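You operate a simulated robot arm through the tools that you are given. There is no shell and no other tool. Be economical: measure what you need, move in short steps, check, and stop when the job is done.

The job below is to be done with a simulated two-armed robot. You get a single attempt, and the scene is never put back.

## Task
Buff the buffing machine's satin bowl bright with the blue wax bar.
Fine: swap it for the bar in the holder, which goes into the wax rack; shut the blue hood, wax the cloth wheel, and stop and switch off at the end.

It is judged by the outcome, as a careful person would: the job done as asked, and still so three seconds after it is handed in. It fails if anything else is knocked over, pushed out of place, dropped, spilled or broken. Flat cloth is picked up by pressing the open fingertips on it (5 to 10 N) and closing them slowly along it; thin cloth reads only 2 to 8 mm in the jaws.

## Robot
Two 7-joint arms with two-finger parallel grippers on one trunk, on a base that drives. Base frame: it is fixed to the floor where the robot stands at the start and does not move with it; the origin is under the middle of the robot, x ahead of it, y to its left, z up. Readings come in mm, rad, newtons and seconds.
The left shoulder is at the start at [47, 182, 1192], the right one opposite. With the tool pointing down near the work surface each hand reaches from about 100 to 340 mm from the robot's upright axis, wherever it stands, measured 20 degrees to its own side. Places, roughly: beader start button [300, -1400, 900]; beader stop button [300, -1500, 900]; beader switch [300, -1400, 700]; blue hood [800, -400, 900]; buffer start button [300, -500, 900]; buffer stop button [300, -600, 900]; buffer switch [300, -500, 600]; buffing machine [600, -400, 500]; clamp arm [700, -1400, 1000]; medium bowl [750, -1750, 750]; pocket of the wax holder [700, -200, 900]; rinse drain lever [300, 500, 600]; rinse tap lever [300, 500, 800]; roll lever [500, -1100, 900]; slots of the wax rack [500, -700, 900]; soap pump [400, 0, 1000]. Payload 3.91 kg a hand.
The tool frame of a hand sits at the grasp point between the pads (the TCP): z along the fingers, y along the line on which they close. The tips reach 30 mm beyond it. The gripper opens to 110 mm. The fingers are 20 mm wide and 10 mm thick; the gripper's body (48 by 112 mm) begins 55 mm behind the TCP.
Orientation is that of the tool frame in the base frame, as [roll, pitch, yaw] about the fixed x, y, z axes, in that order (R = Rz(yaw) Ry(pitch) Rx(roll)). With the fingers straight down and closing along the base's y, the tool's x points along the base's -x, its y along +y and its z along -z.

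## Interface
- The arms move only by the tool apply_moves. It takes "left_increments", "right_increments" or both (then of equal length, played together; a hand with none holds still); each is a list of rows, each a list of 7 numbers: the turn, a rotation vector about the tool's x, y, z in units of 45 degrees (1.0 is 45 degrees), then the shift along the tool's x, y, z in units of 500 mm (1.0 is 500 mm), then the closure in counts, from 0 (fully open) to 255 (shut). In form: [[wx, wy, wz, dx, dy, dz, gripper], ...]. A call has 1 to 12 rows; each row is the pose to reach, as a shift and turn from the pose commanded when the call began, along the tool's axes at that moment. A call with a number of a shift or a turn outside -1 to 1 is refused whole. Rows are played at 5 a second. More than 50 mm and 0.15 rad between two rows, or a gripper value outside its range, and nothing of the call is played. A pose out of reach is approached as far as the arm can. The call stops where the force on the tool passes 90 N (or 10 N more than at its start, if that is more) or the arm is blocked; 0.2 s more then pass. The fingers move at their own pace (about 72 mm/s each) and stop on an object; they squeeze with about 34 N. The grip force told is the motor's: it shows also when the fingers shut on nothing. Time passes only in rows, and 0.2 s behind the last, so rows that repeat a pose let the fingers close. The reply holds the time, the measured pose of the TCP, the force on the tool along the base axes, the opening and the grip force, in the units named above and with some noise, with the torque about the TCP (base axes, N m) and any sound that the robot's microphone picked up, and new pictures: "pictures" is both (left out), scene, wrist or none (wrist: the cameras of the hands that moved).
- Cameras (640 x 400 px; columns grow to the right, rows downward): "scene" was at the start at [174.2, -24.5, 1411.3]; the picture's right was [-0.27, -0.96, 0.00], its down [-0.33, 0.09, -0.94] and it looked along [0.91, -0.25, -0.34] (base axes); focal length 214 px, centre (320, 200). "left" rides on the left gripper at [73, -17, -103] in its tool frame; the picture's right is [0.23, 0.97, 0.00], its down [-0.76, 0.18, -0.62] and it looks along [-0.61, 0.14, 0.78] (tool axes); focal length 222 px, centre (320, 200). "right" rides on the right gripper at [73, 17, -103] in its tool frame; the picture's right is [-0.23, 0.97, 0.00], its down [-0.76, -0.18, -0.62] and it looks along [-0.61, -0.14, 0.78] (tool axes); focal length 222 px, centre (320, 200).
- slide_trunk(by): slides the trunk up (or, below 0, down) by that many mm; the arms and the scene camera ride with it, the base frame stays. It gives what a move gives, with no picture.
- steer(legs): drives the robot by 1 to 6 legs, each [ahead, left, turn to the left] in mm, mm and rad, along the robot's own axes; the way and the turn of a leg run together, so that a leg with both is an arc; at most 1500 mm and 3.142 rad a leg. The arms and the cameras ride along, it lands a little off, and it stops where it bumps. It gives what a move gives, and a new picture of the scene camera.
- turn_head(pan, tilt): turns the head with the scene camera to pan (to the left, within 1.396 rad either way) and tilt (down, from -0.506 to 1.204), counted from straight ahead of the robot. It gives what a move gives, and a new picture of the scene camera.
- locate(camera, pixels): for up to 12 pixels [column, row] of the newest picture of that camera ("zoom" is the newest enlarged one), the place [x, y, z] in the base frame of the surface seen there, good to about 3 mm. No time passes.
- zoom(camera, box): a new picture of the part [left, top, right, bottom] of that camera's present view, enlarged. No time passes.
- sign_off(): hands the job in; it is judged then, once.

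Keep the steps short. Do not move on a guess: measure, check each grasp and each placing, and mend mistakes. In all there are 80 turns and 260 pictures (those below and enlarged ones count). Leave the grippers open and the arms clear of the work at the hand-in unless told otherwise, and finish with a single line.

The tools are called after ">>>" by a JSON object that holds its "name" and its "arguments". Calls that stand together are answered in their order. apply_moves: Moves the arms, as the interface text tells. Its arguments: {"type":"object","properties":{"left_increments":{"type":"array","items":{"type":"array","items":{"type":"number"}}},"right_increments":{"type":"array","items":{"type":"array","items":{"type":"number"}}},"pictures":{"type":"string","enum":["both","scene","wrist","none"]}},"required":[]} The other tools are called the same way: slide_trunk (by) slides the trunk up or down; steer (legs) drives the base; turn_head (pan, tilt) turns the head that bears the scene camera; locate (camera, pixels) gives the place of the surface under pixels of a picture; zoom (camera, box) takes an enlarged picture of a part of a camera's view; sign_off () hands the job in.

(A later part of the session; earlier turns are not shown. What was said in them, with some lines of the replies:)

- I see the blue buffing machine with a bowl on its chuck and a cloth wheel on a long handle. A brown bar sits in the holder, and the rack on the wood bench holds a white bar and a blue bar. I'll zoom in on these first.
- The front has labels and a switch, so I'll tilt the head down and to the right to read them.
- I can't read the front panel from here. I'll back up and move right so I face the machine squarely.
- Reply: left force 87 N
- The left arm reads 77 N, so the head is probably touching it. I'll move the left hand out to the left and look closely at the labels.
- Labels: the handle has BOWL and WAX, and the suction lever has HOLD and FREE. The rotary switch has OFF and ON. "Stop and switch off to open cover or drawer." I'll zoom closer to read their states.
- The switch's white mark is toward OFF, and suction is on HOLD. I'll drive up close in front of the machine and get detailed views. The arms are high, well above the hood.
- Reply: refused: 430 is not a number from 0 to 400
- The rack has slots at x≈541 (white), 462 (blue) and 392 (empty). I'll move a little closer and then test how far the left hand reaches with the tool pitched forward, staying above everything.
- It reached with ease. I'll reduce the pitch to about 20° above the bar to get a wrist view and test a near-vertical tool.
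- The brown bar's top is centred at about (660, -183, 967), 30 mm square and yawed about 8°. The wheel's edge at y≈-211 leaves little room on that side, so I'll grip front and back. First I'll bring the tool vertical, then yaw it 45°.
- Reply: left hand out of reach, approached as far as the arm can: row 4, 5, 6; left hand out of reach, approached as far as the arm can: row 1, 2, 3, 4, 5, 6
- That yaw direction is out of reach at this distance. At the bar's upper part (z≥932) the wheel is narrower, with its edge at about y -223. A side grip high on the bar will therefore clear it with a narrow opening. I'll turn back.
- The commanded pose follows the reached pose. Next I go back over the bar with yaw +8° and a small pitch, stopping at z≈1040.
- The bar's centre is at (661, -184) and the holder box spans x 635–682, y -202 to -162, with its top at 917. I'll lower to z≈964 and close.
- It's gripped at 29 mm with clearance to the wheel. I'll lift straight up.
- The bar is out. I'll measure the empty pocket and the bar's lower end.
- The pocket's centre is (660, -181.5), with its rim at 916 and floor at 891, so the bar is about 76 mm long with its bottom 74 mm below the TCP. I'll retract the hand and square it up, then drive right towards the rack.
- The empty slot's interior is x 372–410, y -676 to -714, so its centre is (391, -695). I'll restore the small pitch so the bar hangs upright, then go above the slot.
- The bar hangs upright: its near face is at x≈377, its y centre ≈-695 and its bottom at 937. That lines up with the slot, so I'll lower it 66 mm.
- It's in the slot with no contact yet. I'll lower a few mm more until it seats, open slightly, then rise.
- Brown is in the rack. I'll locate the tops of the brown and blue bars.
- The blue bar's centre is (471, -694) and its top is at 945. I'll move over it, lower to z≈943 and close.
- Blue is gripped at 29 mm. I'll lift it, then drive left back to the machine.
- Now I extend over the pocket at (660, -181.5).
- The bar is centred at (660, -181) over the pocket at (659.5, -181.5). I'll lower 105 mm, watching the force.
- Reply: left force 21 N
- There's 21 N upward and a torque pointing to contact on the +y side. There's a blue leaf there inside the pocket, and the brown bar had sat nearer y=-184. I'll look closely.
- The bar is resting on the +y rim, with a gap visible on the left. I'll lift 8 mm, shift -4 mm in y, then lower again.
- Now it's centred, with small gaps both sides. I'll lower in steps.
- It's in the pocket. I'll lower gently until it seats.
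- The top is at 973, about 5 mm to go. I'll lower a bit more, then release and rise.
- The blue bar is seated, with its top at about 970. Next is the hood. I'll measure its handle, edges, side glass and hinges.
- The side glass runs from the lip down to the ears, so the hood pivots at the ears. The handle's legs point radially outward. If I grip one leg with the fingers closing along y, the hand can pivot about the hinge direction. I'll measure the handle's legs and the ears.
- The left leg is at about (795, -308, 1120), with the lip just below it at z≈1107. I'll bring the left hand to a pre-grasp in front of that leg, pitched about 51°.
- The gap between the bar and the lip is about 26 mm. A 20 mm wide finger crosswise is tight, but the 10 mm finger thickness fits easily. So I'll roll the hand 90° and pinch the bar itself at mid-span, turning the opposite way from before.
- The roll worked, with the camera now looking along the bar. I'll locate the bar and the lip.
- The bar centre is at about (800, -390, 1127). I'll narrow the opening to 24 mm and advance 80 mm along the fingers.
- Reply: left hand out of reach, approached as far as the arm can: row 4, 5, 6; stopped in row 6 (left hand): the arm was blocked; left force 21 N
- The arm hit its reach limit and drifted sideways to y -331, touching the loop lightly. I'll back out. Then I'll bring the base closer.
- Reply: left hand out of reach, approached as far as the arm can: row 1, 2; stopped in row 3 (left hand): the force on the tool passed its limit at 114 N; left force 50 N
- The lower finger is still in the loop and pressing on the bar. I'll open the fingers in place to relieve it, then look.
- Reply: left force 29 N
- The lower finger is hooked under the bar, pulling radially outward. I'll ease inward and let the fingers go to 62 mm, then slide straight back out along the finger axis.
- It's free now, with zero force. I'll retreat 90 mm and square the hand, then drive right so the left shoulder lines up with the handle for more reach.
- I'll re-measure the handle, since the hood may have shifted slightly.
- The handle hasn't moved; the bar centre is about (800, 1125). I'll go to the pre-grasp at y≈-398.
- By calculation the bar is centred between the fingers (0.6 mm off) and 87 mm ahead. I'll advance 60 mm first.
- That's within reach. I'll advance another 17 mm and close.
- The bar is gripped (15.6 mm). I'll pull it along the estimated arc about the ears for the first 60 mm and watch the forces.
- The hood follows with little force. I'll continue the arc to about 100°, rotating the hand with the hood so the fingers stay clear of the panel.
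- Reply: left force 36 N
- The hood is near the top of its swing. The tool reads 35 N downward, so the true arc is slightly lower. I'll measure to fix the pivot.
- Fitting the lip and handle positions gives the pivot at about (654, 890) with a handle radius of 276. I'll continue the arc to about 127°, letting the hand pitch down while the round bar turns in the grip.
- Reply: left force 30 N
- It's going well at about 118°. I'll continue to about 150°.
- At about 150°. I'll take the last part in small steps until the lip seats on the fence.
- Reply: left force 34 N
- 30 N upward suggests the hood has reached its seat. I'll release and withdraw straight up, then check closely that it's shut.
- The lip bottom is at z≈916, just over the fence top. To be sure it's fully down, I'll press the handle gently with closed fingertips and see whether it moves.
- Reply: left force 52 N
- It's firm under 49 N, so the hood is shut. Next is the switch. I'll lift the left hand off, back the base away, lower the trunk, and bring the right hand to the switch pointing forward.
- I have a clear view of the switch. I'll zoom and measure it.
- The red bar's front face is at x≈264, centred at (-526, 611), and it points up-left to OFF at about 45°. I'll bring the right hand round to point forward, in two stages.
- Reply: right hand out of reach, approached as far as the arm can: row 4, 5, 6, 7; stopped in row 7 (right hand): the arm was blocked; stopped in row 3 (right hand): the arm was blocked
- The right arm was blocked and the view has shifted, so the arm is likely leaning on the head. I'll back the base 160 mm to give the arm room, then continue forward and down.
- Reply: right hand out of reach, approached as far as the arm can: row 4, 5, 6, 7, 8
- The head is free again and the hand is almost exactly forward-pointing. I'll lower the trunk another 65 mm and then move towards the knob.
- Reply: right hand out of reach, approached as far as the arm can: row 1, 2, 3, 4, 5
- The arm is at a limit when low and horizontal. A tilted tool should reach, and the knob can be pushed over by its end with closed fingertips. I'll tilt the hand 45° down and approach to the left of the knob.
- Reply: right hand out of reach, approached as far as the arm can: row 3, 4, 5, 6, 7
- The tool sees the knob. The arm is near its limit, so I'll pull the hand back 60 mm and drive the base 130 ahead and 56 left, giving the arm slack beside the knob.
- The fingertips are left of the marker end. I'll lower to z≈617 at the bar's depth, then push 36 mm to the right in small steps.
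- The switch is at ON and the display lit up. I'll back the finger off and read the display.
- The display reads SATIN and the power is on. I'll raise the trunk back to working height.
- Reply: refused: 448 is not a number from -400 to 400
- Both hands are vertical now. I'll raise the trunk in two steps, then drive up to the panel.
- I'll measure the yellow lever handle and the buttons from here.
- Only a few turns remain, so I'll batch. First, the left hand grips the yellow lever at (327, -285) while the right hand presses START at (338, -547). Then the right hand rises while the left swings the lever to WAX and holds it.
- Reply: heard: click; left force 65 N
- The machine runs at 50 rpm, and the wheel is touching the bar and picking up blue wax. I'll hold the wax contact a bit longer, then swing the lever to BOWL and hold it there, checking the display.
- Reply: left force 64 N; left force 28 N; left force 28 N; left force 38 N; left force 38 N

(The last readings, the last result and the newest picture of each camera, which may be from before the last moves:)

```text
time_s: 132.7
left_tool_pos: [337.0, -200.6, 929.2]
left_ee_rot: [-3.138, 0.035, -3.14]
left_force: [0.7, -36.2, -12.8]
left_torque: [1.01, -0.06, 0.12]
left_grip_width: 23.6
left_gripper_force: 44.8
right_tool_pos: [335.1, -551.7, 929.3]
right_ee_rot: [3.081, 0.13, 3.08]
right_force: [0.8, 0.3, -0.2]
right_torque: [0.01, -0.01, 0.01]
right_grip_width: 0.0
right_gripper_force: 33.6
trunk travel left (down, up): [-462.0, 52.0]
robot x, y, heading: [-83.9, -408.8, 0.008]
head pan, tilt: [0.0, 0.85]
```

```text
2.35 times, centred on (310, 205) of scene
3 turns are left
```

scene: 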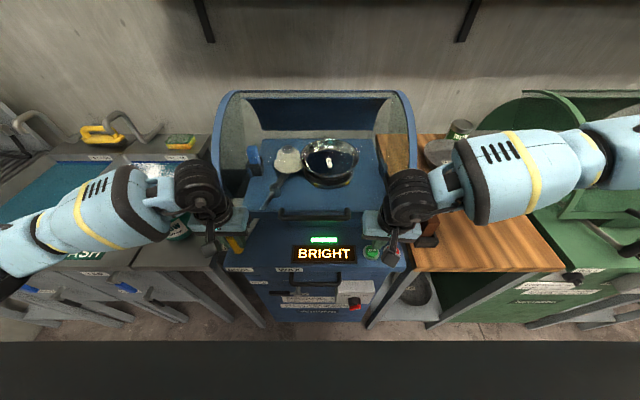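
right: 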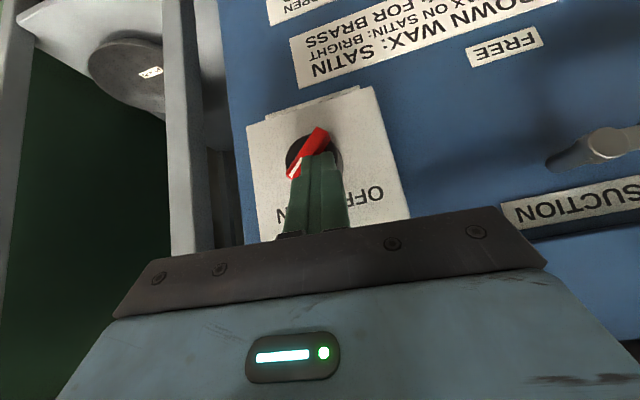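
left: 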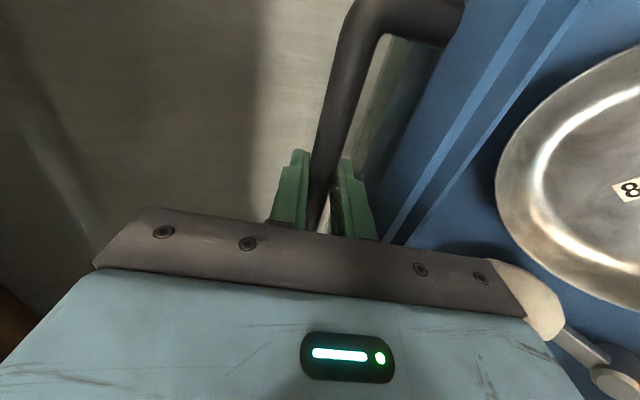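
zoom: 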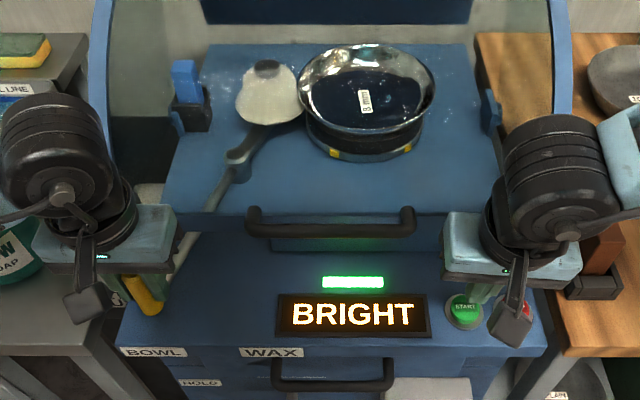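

The display reads BRIGHT and the bowl shines. Next I return the lever to neutral, press STOP at (336, -601), release the lever and lift both hands. Then I back away, lower the trunk and bring the right hand to a standoff by the switch.

>>> {"name": "apply_moves", "arguments": {"left_increments": [[0, 0, 0, 0.01, -0.034, 0, 230], [0, 0, 0, 0.018, -0.068, 0, 230], [0, 0, 0, 0.02, -0.102, 0, 230], [0, 0, 0, 0.02, -0.136, 0, 230], [0, 0, 0, 0.018, -0.17, 0, 230], [0, 0, 0, 0.018, -0.17, 0, 230], [0, 0, 0, 0.018, -0.17, 0, 100], [0, 0, 0, 0.018, -0.17, 0, 100]], "right_increments": [[0, 0, 0, -0.002, -0.053, -0.003, 255], [0, 0, 0, -0.0044, -0.1058, -0.0056, 255], [0, 0, 0, -0.0044, -0.1058, -0.0056, 255], [0, 0, 0, 0.0002, -0.1078, 0.03, 255], [0, 0, 0, 0.0046, -0.1098, 0.0638, 255], [0, 0, 0, 0.0046, -0.1098, 0.0638, 255], [0, 0, 0, -0.0068, -0.1048, -0.0234, 255], [0, 0, 0, -0.0187, -0.0994, -0.1145, 255]], "pictures": "scene"}}

>>> {"name": "apply_moves", "arguments": {"left_increments": [[0, 0, 0, -0.002, 0, -0.06, 100], [0, 0, 0, -0.004, 0, -0.12, 100], [0, 0, 0, -0.006, 0, -0.18, 100], [0, 0, 0, -0.007, 0, -0.22, 100]], "right_increments": [[0, 0, 0, -0.01, 0.0045, -0.076, 255], [0, 0, 0, -0.02, 0.009, -0.152, 255], [0, 0, 0, -0.03, 0.0135, -0.228, 255], [0, 0, 0, -0.04, 0.018, -0.305, 255]], "pictures": "none"}}

>>> {"name": "steer", "arguments": {"legs": [[-290, 0, 0], [0, 40, 0]]}}

>>> {"name": "slide_trunk", "arguments": {"by": -400}}

>>> {"name": "slide_trunk", "arguments": {"by": -60}}

>>> {"name": "apply_moves", "arguments": {"right_increments": [[0, -0.142, 0, -0.047, 0.003, 0.006, 255], [0, -0.284, 0, -0.094, 0.005, 0.012, 255], [0, -0.426, 0, -0.14, 0.008, 0.018, 255], [0, -0.568, 0, -0.187, 0.01, 0.025, 255], [0, -0.71, 0, -0.234, 0.013, 0.031, 255], [0, -0.71, 0, -0.234, 0.013, 0.031, 255]]}}

>>> {"name": "zoom", "arguments": {"camera": "right", "box": [200, 20, 460, 220]}}

>>> {"name": "locate", "arguments": {"camera": "scene", "pixels": [[320, 200]]}}

```text
time_s: 134.5
left_tool_pos: [327.8, -280.8, 929.3]
left_ee_rot: [-3.141, 0.035, -3.136]
left_force: [0.0, 0.3, 0.1]
left_torque: [0.02, -0.02, 0.0]
left_grip_width: 66.7
left_gripper_force: 0.1
right_tool_pos: [334.7, -603.0, 985.3]
right_ee_rot: [3.086, 0.129, 3.084]
right_force: [-0.1, 0.4, -0.7]
right_torque: [-0.01, 0.02, 0.0]
right_grip_width: 0.0
right_gripper_force: 33.7
trunk travel left (down, up): [-462.0, 52.0]
robot x, y, heading: [-82.7, -409.2, 0.01]
head pan, tilt: [0.0, 0.85]
heard: click
```

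scene: 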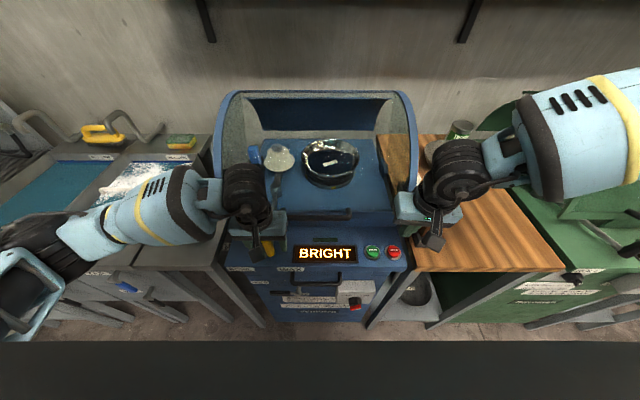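

```text
time_s: 135.5
left_tool_pos: [326.0, -279.6, 1040.5]
left_ee_rot: [3.141, 0.036, -3.136]
left_force: [0.1, -0.1, -0.7]
left_torque: [-0.04, -0.01, -0.01]
left_grip_width: 66.8
left_gripper_force: 0.1
right_tool_pos: [331.9, -603.1, 1140.2]
right_ee_rot: [3.086, 0.129, 3.083]
right_force: [0.1, 0.0, 1.0]
right_torque: [-0.03, 0.01, -0.01]
right_grip_width: 0.0
right_gripper_force: 33.9
trunk travel left (down, up): [-462.0, 52.0]
robot x, y, heading: [-83.0, -408.9, 0.012]
head pan, tilt: [0.0, 0.85]
```

```text
time_s: 138.2
left_tool_pos: [35.0, -241.8, 1038.9]
left_ee_rot: [3.141, 0.035, -3.136]
left_force: [0.0, 0.5, 0.4]
left_torque: [-0.04, 0.01, 0.02]
left_grip_width: 66.9
left_gripper_force: 0.1
right_tool_pos: [40.2, -565.8, 1139.9]
right_ee_rot: [3.083, 0.127, 3.082]
right_force: [0.1, -0.4, 0.1]
right_torque: [-0.02, -0.01, 0.0]
right_grip_width: 0.0
right_gripper_force: 33.8
trunk travel left (down, up): [-462.0, 52.0]
robot x, y, heading: [-377.1, -368.3, 0.005]
head pan, tilt: [0.0, 0.85]
```

scene: 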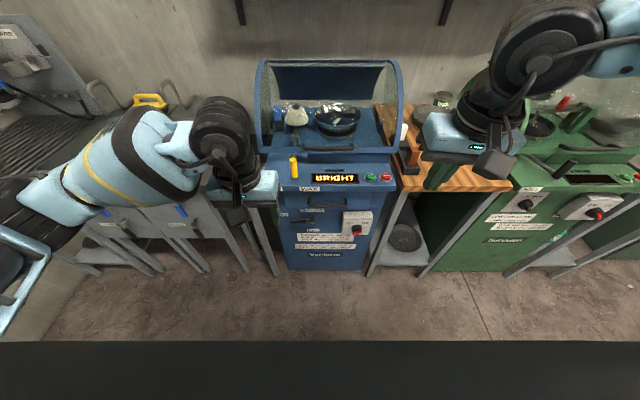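

```text
time_s: 142.0
left_tool_pos: [35.8, -241.4, 639.7]
left_ee_rot: [3.141, 0.033, -3.137]
left_force: [0.0, -0.6, 1.1]
left_torque: [0.02, 0.02, 0.03]
left_grip_width: 66.9
left_gripper_force: 0.0
right_tool_pos: [40.6, -564.0, 739.3]
right_ee_rot: [3.083, 0.132, 3.081]
right_force: [0.7, 0.1, 0.1]
right_torque: [0.02, -0.02, -0.02]
right_grip_width: 0.2
right_gripper_force: 33.8
trunk travel left (down, up): [-62.0, 452.0]
robot x, y, heading: [-375.0, -368.8, 0.006]
head pan, tilt: [0.0, 0.85]
```

```text
time_s: 143.0
left_tool_pos: [34.7, -241.9, 579.2]
left_ee_rot: [3.141, 0.035, -3.134]
left_force: [0.2, 0.1, 0.2]
left_torque: [0.01, 0.01, 0.0]
left_grip_width: 67.1
left_gripper_force: 0.0
right_tool_pos: [41.9, -565.4, 680.1]
right_ee_rot: [3.084, 0.128, 3.081]
right_force: [-0.3, -0.3, -0.4]
right_torque: [-0.01, -0.03, 0.0]
right_grip_width: 0.0
right_gripper_force: 34.5
trunk travel left (down, up): [-2.0, 512.0]
robot x, y, heading: [-378.5, -368.2, 0.01]
head pan, tilt: [0.0, 0.85]
```

```text
time_s: 144.4
left_tool_pos: [35.7, -240.4, 579.2]
left_ee_rot: [-3.141, 0.035, -3.137]
left_force: [0.6, 0.1, -0.6]
left_torque: [0.01, 0.02, -0.02]
left_grip_width: 67.1
left_gripper_force: 0.1
right_tool_pos: [161.1, -563.2, 677.4]
right_ee_rot: [3.068, 0.688, 3.043]
right_force: [-0.4, 0.1, -0.1]
right_torque: [-0.03, -0.02, 0.02]
right_grip_width: 0.0
right_gripper_force: 33.9
trunk travel left (down, up): [-2.0, 512.0]
robot x, y, heading: [-378.2, -371.0, 0.005]
head pan, tilt: [0.0, 0.85]
```

scene: 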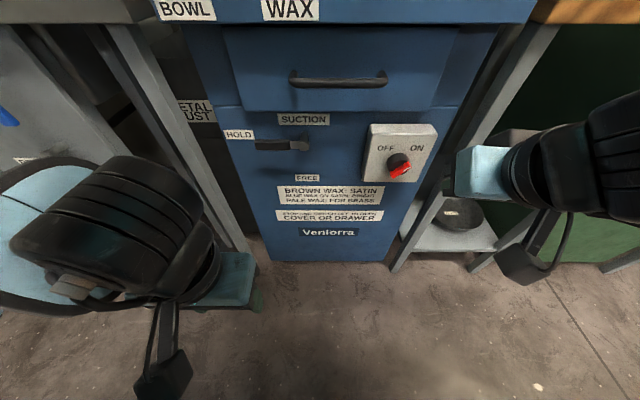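
right: 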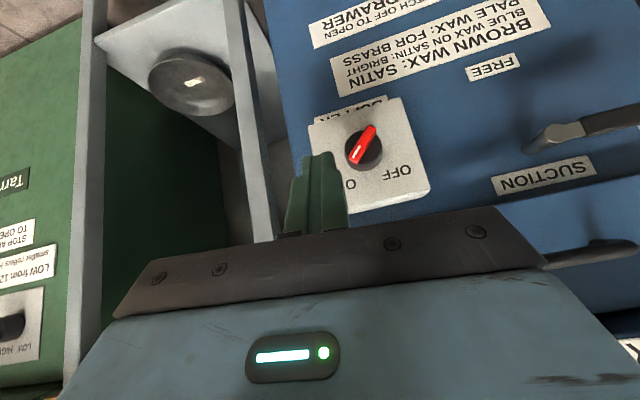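

```text
2.00 times, centred on (330, 120) of right
```

zoom: 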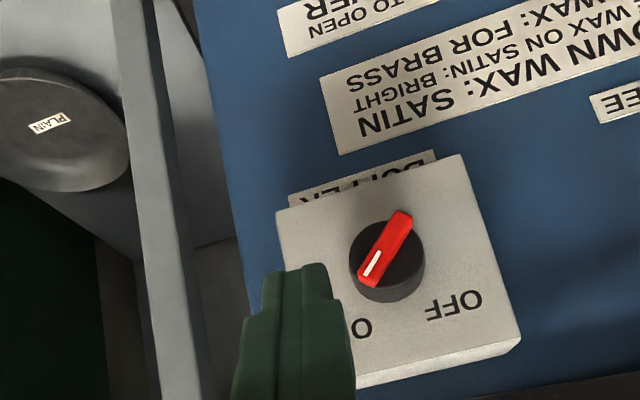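

```text
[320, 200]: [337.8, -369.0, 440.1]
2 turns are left
```

STOP clicked and the green lamp went out. The display still shows BRIGHT and the red pointer is at ON. The fingertips are to the right of the pointer. I'll go in to depth, push the pointer left to OFF, back out, open the grippers and check.

>>> {"name": "apply_moves", "arguments": {"right_increments": [[0, 0, 0, -0.028, 0.0015, 0.055, 255], [0, 0, 0, -0.057, 0.003, 0.11, 255], [0, 0, 0, -0.085, 0.0046, 0.165, 255], [0, 0, 0, -0.085, 0.0046, 0.165, 255], [0, 0, 0, -0.0835, 0.0226, 0.165, 255], [0, 0, 0, -0.082, 0.0426, 0.165, 255], [0, 0, 0, -0.0805, 0.0606, 0.1655, 255], [0, 0, 0, -0.0797, 0.0744, 0.1658, 255], [0, 0, 0, -0.0797, 0.0744, 0.1658, 255]], "pictures": "wrist"}}

>>> {"name": "zoom", "arguments": {"camera": "right", "box": [220, 60, 440, 240]}}

>>> {"name": "apply_moves", "arguments": {"right_increments": [[0, 0, 0, -0.001, -0.02, 0, 255], [0, 0, 0, 0.03, -0.024, -0.06, 255], [0, 0, 0, 0.06, -0.03, -0.12, 255], [0, 0, 0, 0.085, -0.034, -0.17, 100], [0, 0, 0, 0.085, -0.034, -0.17, 0], [0, 0, 0, 0.085, -0.034, -0.17, 0], [0, 0, 0, 0.085, -0.034, -0.17, 0]], "left_increments": [[0, 0, 0, 0, 0, 0, 0], [0, 0, 0, 0, 0, 0, 0], [0, 0, 0, 0, 0, 0, 0], [0, 0, 0, 0, 0, 0, 0], [0, 0, 0, 0, 0, 0, 0], [0, 0, 0, 0, 0, 0, 0], [0, 0, 0, 0, 0, 0, 0]], "pictures": "scene"}}

>>> {"name": "zoom", "arguments": {"camera": "scene", "box": [340, 100, 460, 200]}}

>>> {"name": "turn_head", "arguments": {"pan": 0.0, "tilt": 0.45}}

```text
time_s: 146.4
left_tool_pos: [36.0, -243.0, 579.6]
left_ee_rot: [3.14, 0.034, -3.139]
left_force: [0.1, 1.0, 0.7]
left_torque: [0.04, 0.02, 0.02]
left_grip_width: 66.9
left_gripper_force: 0.0
right_tool_pos: [243.4, -534.2, 641.6]
right_ee_rot: [3.071, 0.684, 3.038]
right_force: [-12.6, -30.1, 4.9]
right_torque: [-0.62, 0.17, -0.57]
right_grip_width: 0.0
right_gripper_force: 33.9
trunk travel left (down, up): [-2.0, 512.0]
robot x, y, heading: [-376.9, -372.6, 0.002]
head pan, tilt: [0.0, 0.85]
```

right: 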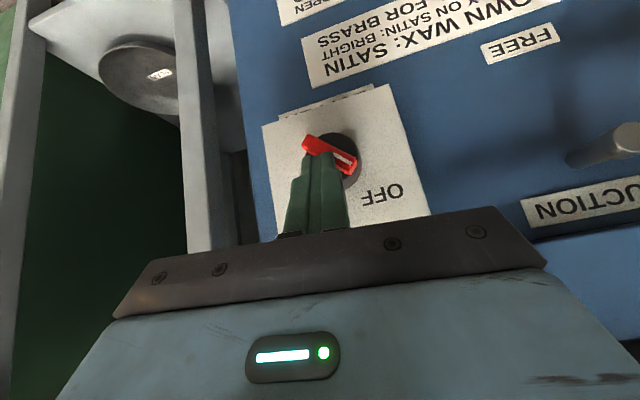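

```text
2.22 times, centred on (330, 150) of right
```

zoom: 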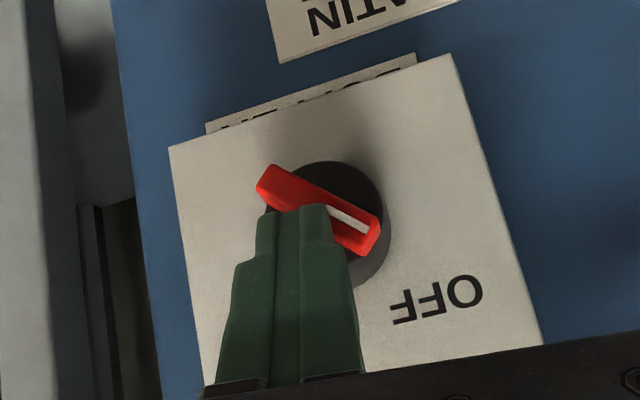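

```text
time_s: 148.0
left_tool_pos: [36.4, -241.9, 578.3]
left_ee_rot: [3.141, 0.035, -3.137]
left_force: [-0.4, 0.4, 0.1]
left_torque: [0.0, -0.01, -0.02]
left_grip_width: 110.0
left_gripper_force: 0.1
right_tool_pos: [156.7, -545.1, 679.5]
right_ee_rot: [3.068, 0.686, 3.042]
right_force: [0.5, 0.3, 0.5]
right_torque: [-0.02, 0.03, 0.01]
right_grip_width: 109.9
right_gripper_force: 0.1
trunk travel left (down, up): [-2.0, 512.0]
robot x, y, heading: [-375.8, -370.4, 0.009]
head pan, tilt: [0.0, 0.85]
```

scene: 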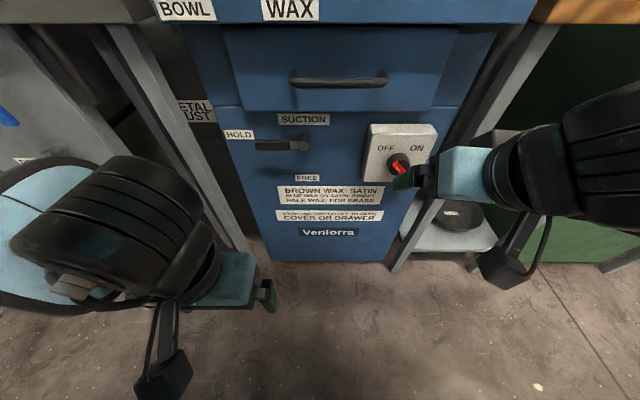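

```text
4.00 times, centred on (400, 150) of scene
```

zoom: 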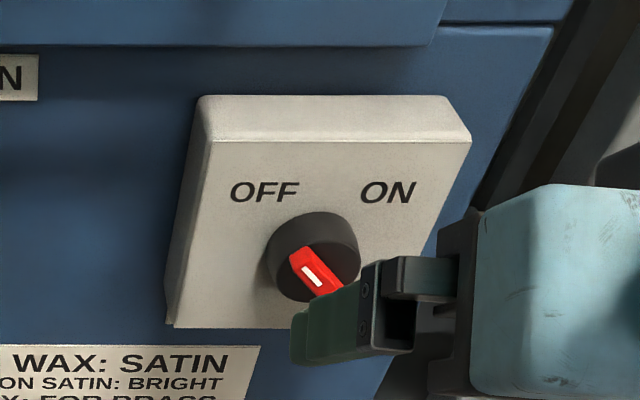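

```text
time_s: 148.9
left_tool_pos: [35.5, -241.6, 579.8]
left_ee_rot: [-3.141, 0.034, -3.138]
left_force: [0.3, -0.9, -0.4]
left_torque: [0.02, 0.0, 0.01]
left_grip_width: 109.9
left_gripper_force: 0.2
right_tool_pos: [156.5, -544.3, 680.3]
right_ee_rot: [3.069, 0.687, 3.043]
right_force: [0.0, -0.6, 0.2]
right_torque: [-0.01, -0.03, 0.05]
right_grip_width: 109.9
right_gripper_force: 0.2
trunk travel left (down, up): [-2.0, 512.0]
robot x, y, heading: [-374.2, -375.1, 0.003]
head pan, tilt: [0.0, 0.45]
1 turns are left
```

scene: 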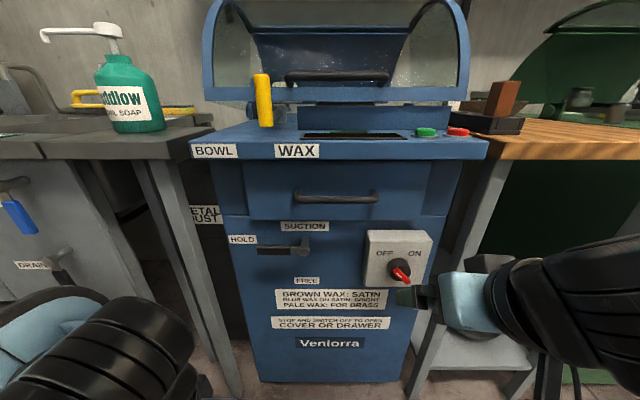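

The pointer is at OFF, the display is dark and the grippers are open. I'll back away a little and hand in.

>>> {"name": "steer", "arguments": {"legs": [[-150, 0, 0]]}}

>>> {"name": "sign_off", "arguments": {}}

```text
time_s: 150.2
left_tool_pos: [-109.7, -242.2, 578.9]
left_ee_rot: [3.141, 0.033, -3.136]
left_force: [-0.6, -0.4, -0.7]
left_torque: [0.01, -0.03, 0.0]
left_grip_width: 110.3
left_gripper_force: 0.1
right_tool_pos: [9.9, -545.5, 678.8]
right_ee_rot: [3.068, 0.686, 3.042]
right_force: [0.6, -0.6, -0.4]
right_torque: [0.02, 0.04, -0.01]
right_grip_width: 110.0
right_gripper_force: 0.1
trunk travel left (down, up): [-2.0, 512.0]
robot x, y, heading: [-519.0, -374.4, 0.004]
head pan, tilt: [0.0, 0.45]
```

scene: 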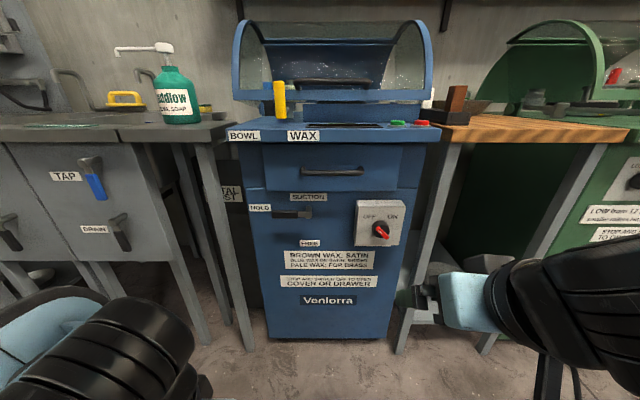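

```text
The job is handed in.
```

The bowl is buffed bright (the display read BRIGHT): the blue bar is in the holder, the brown bar in the wax rack, the hood shut, and the machine stopped and switched off.
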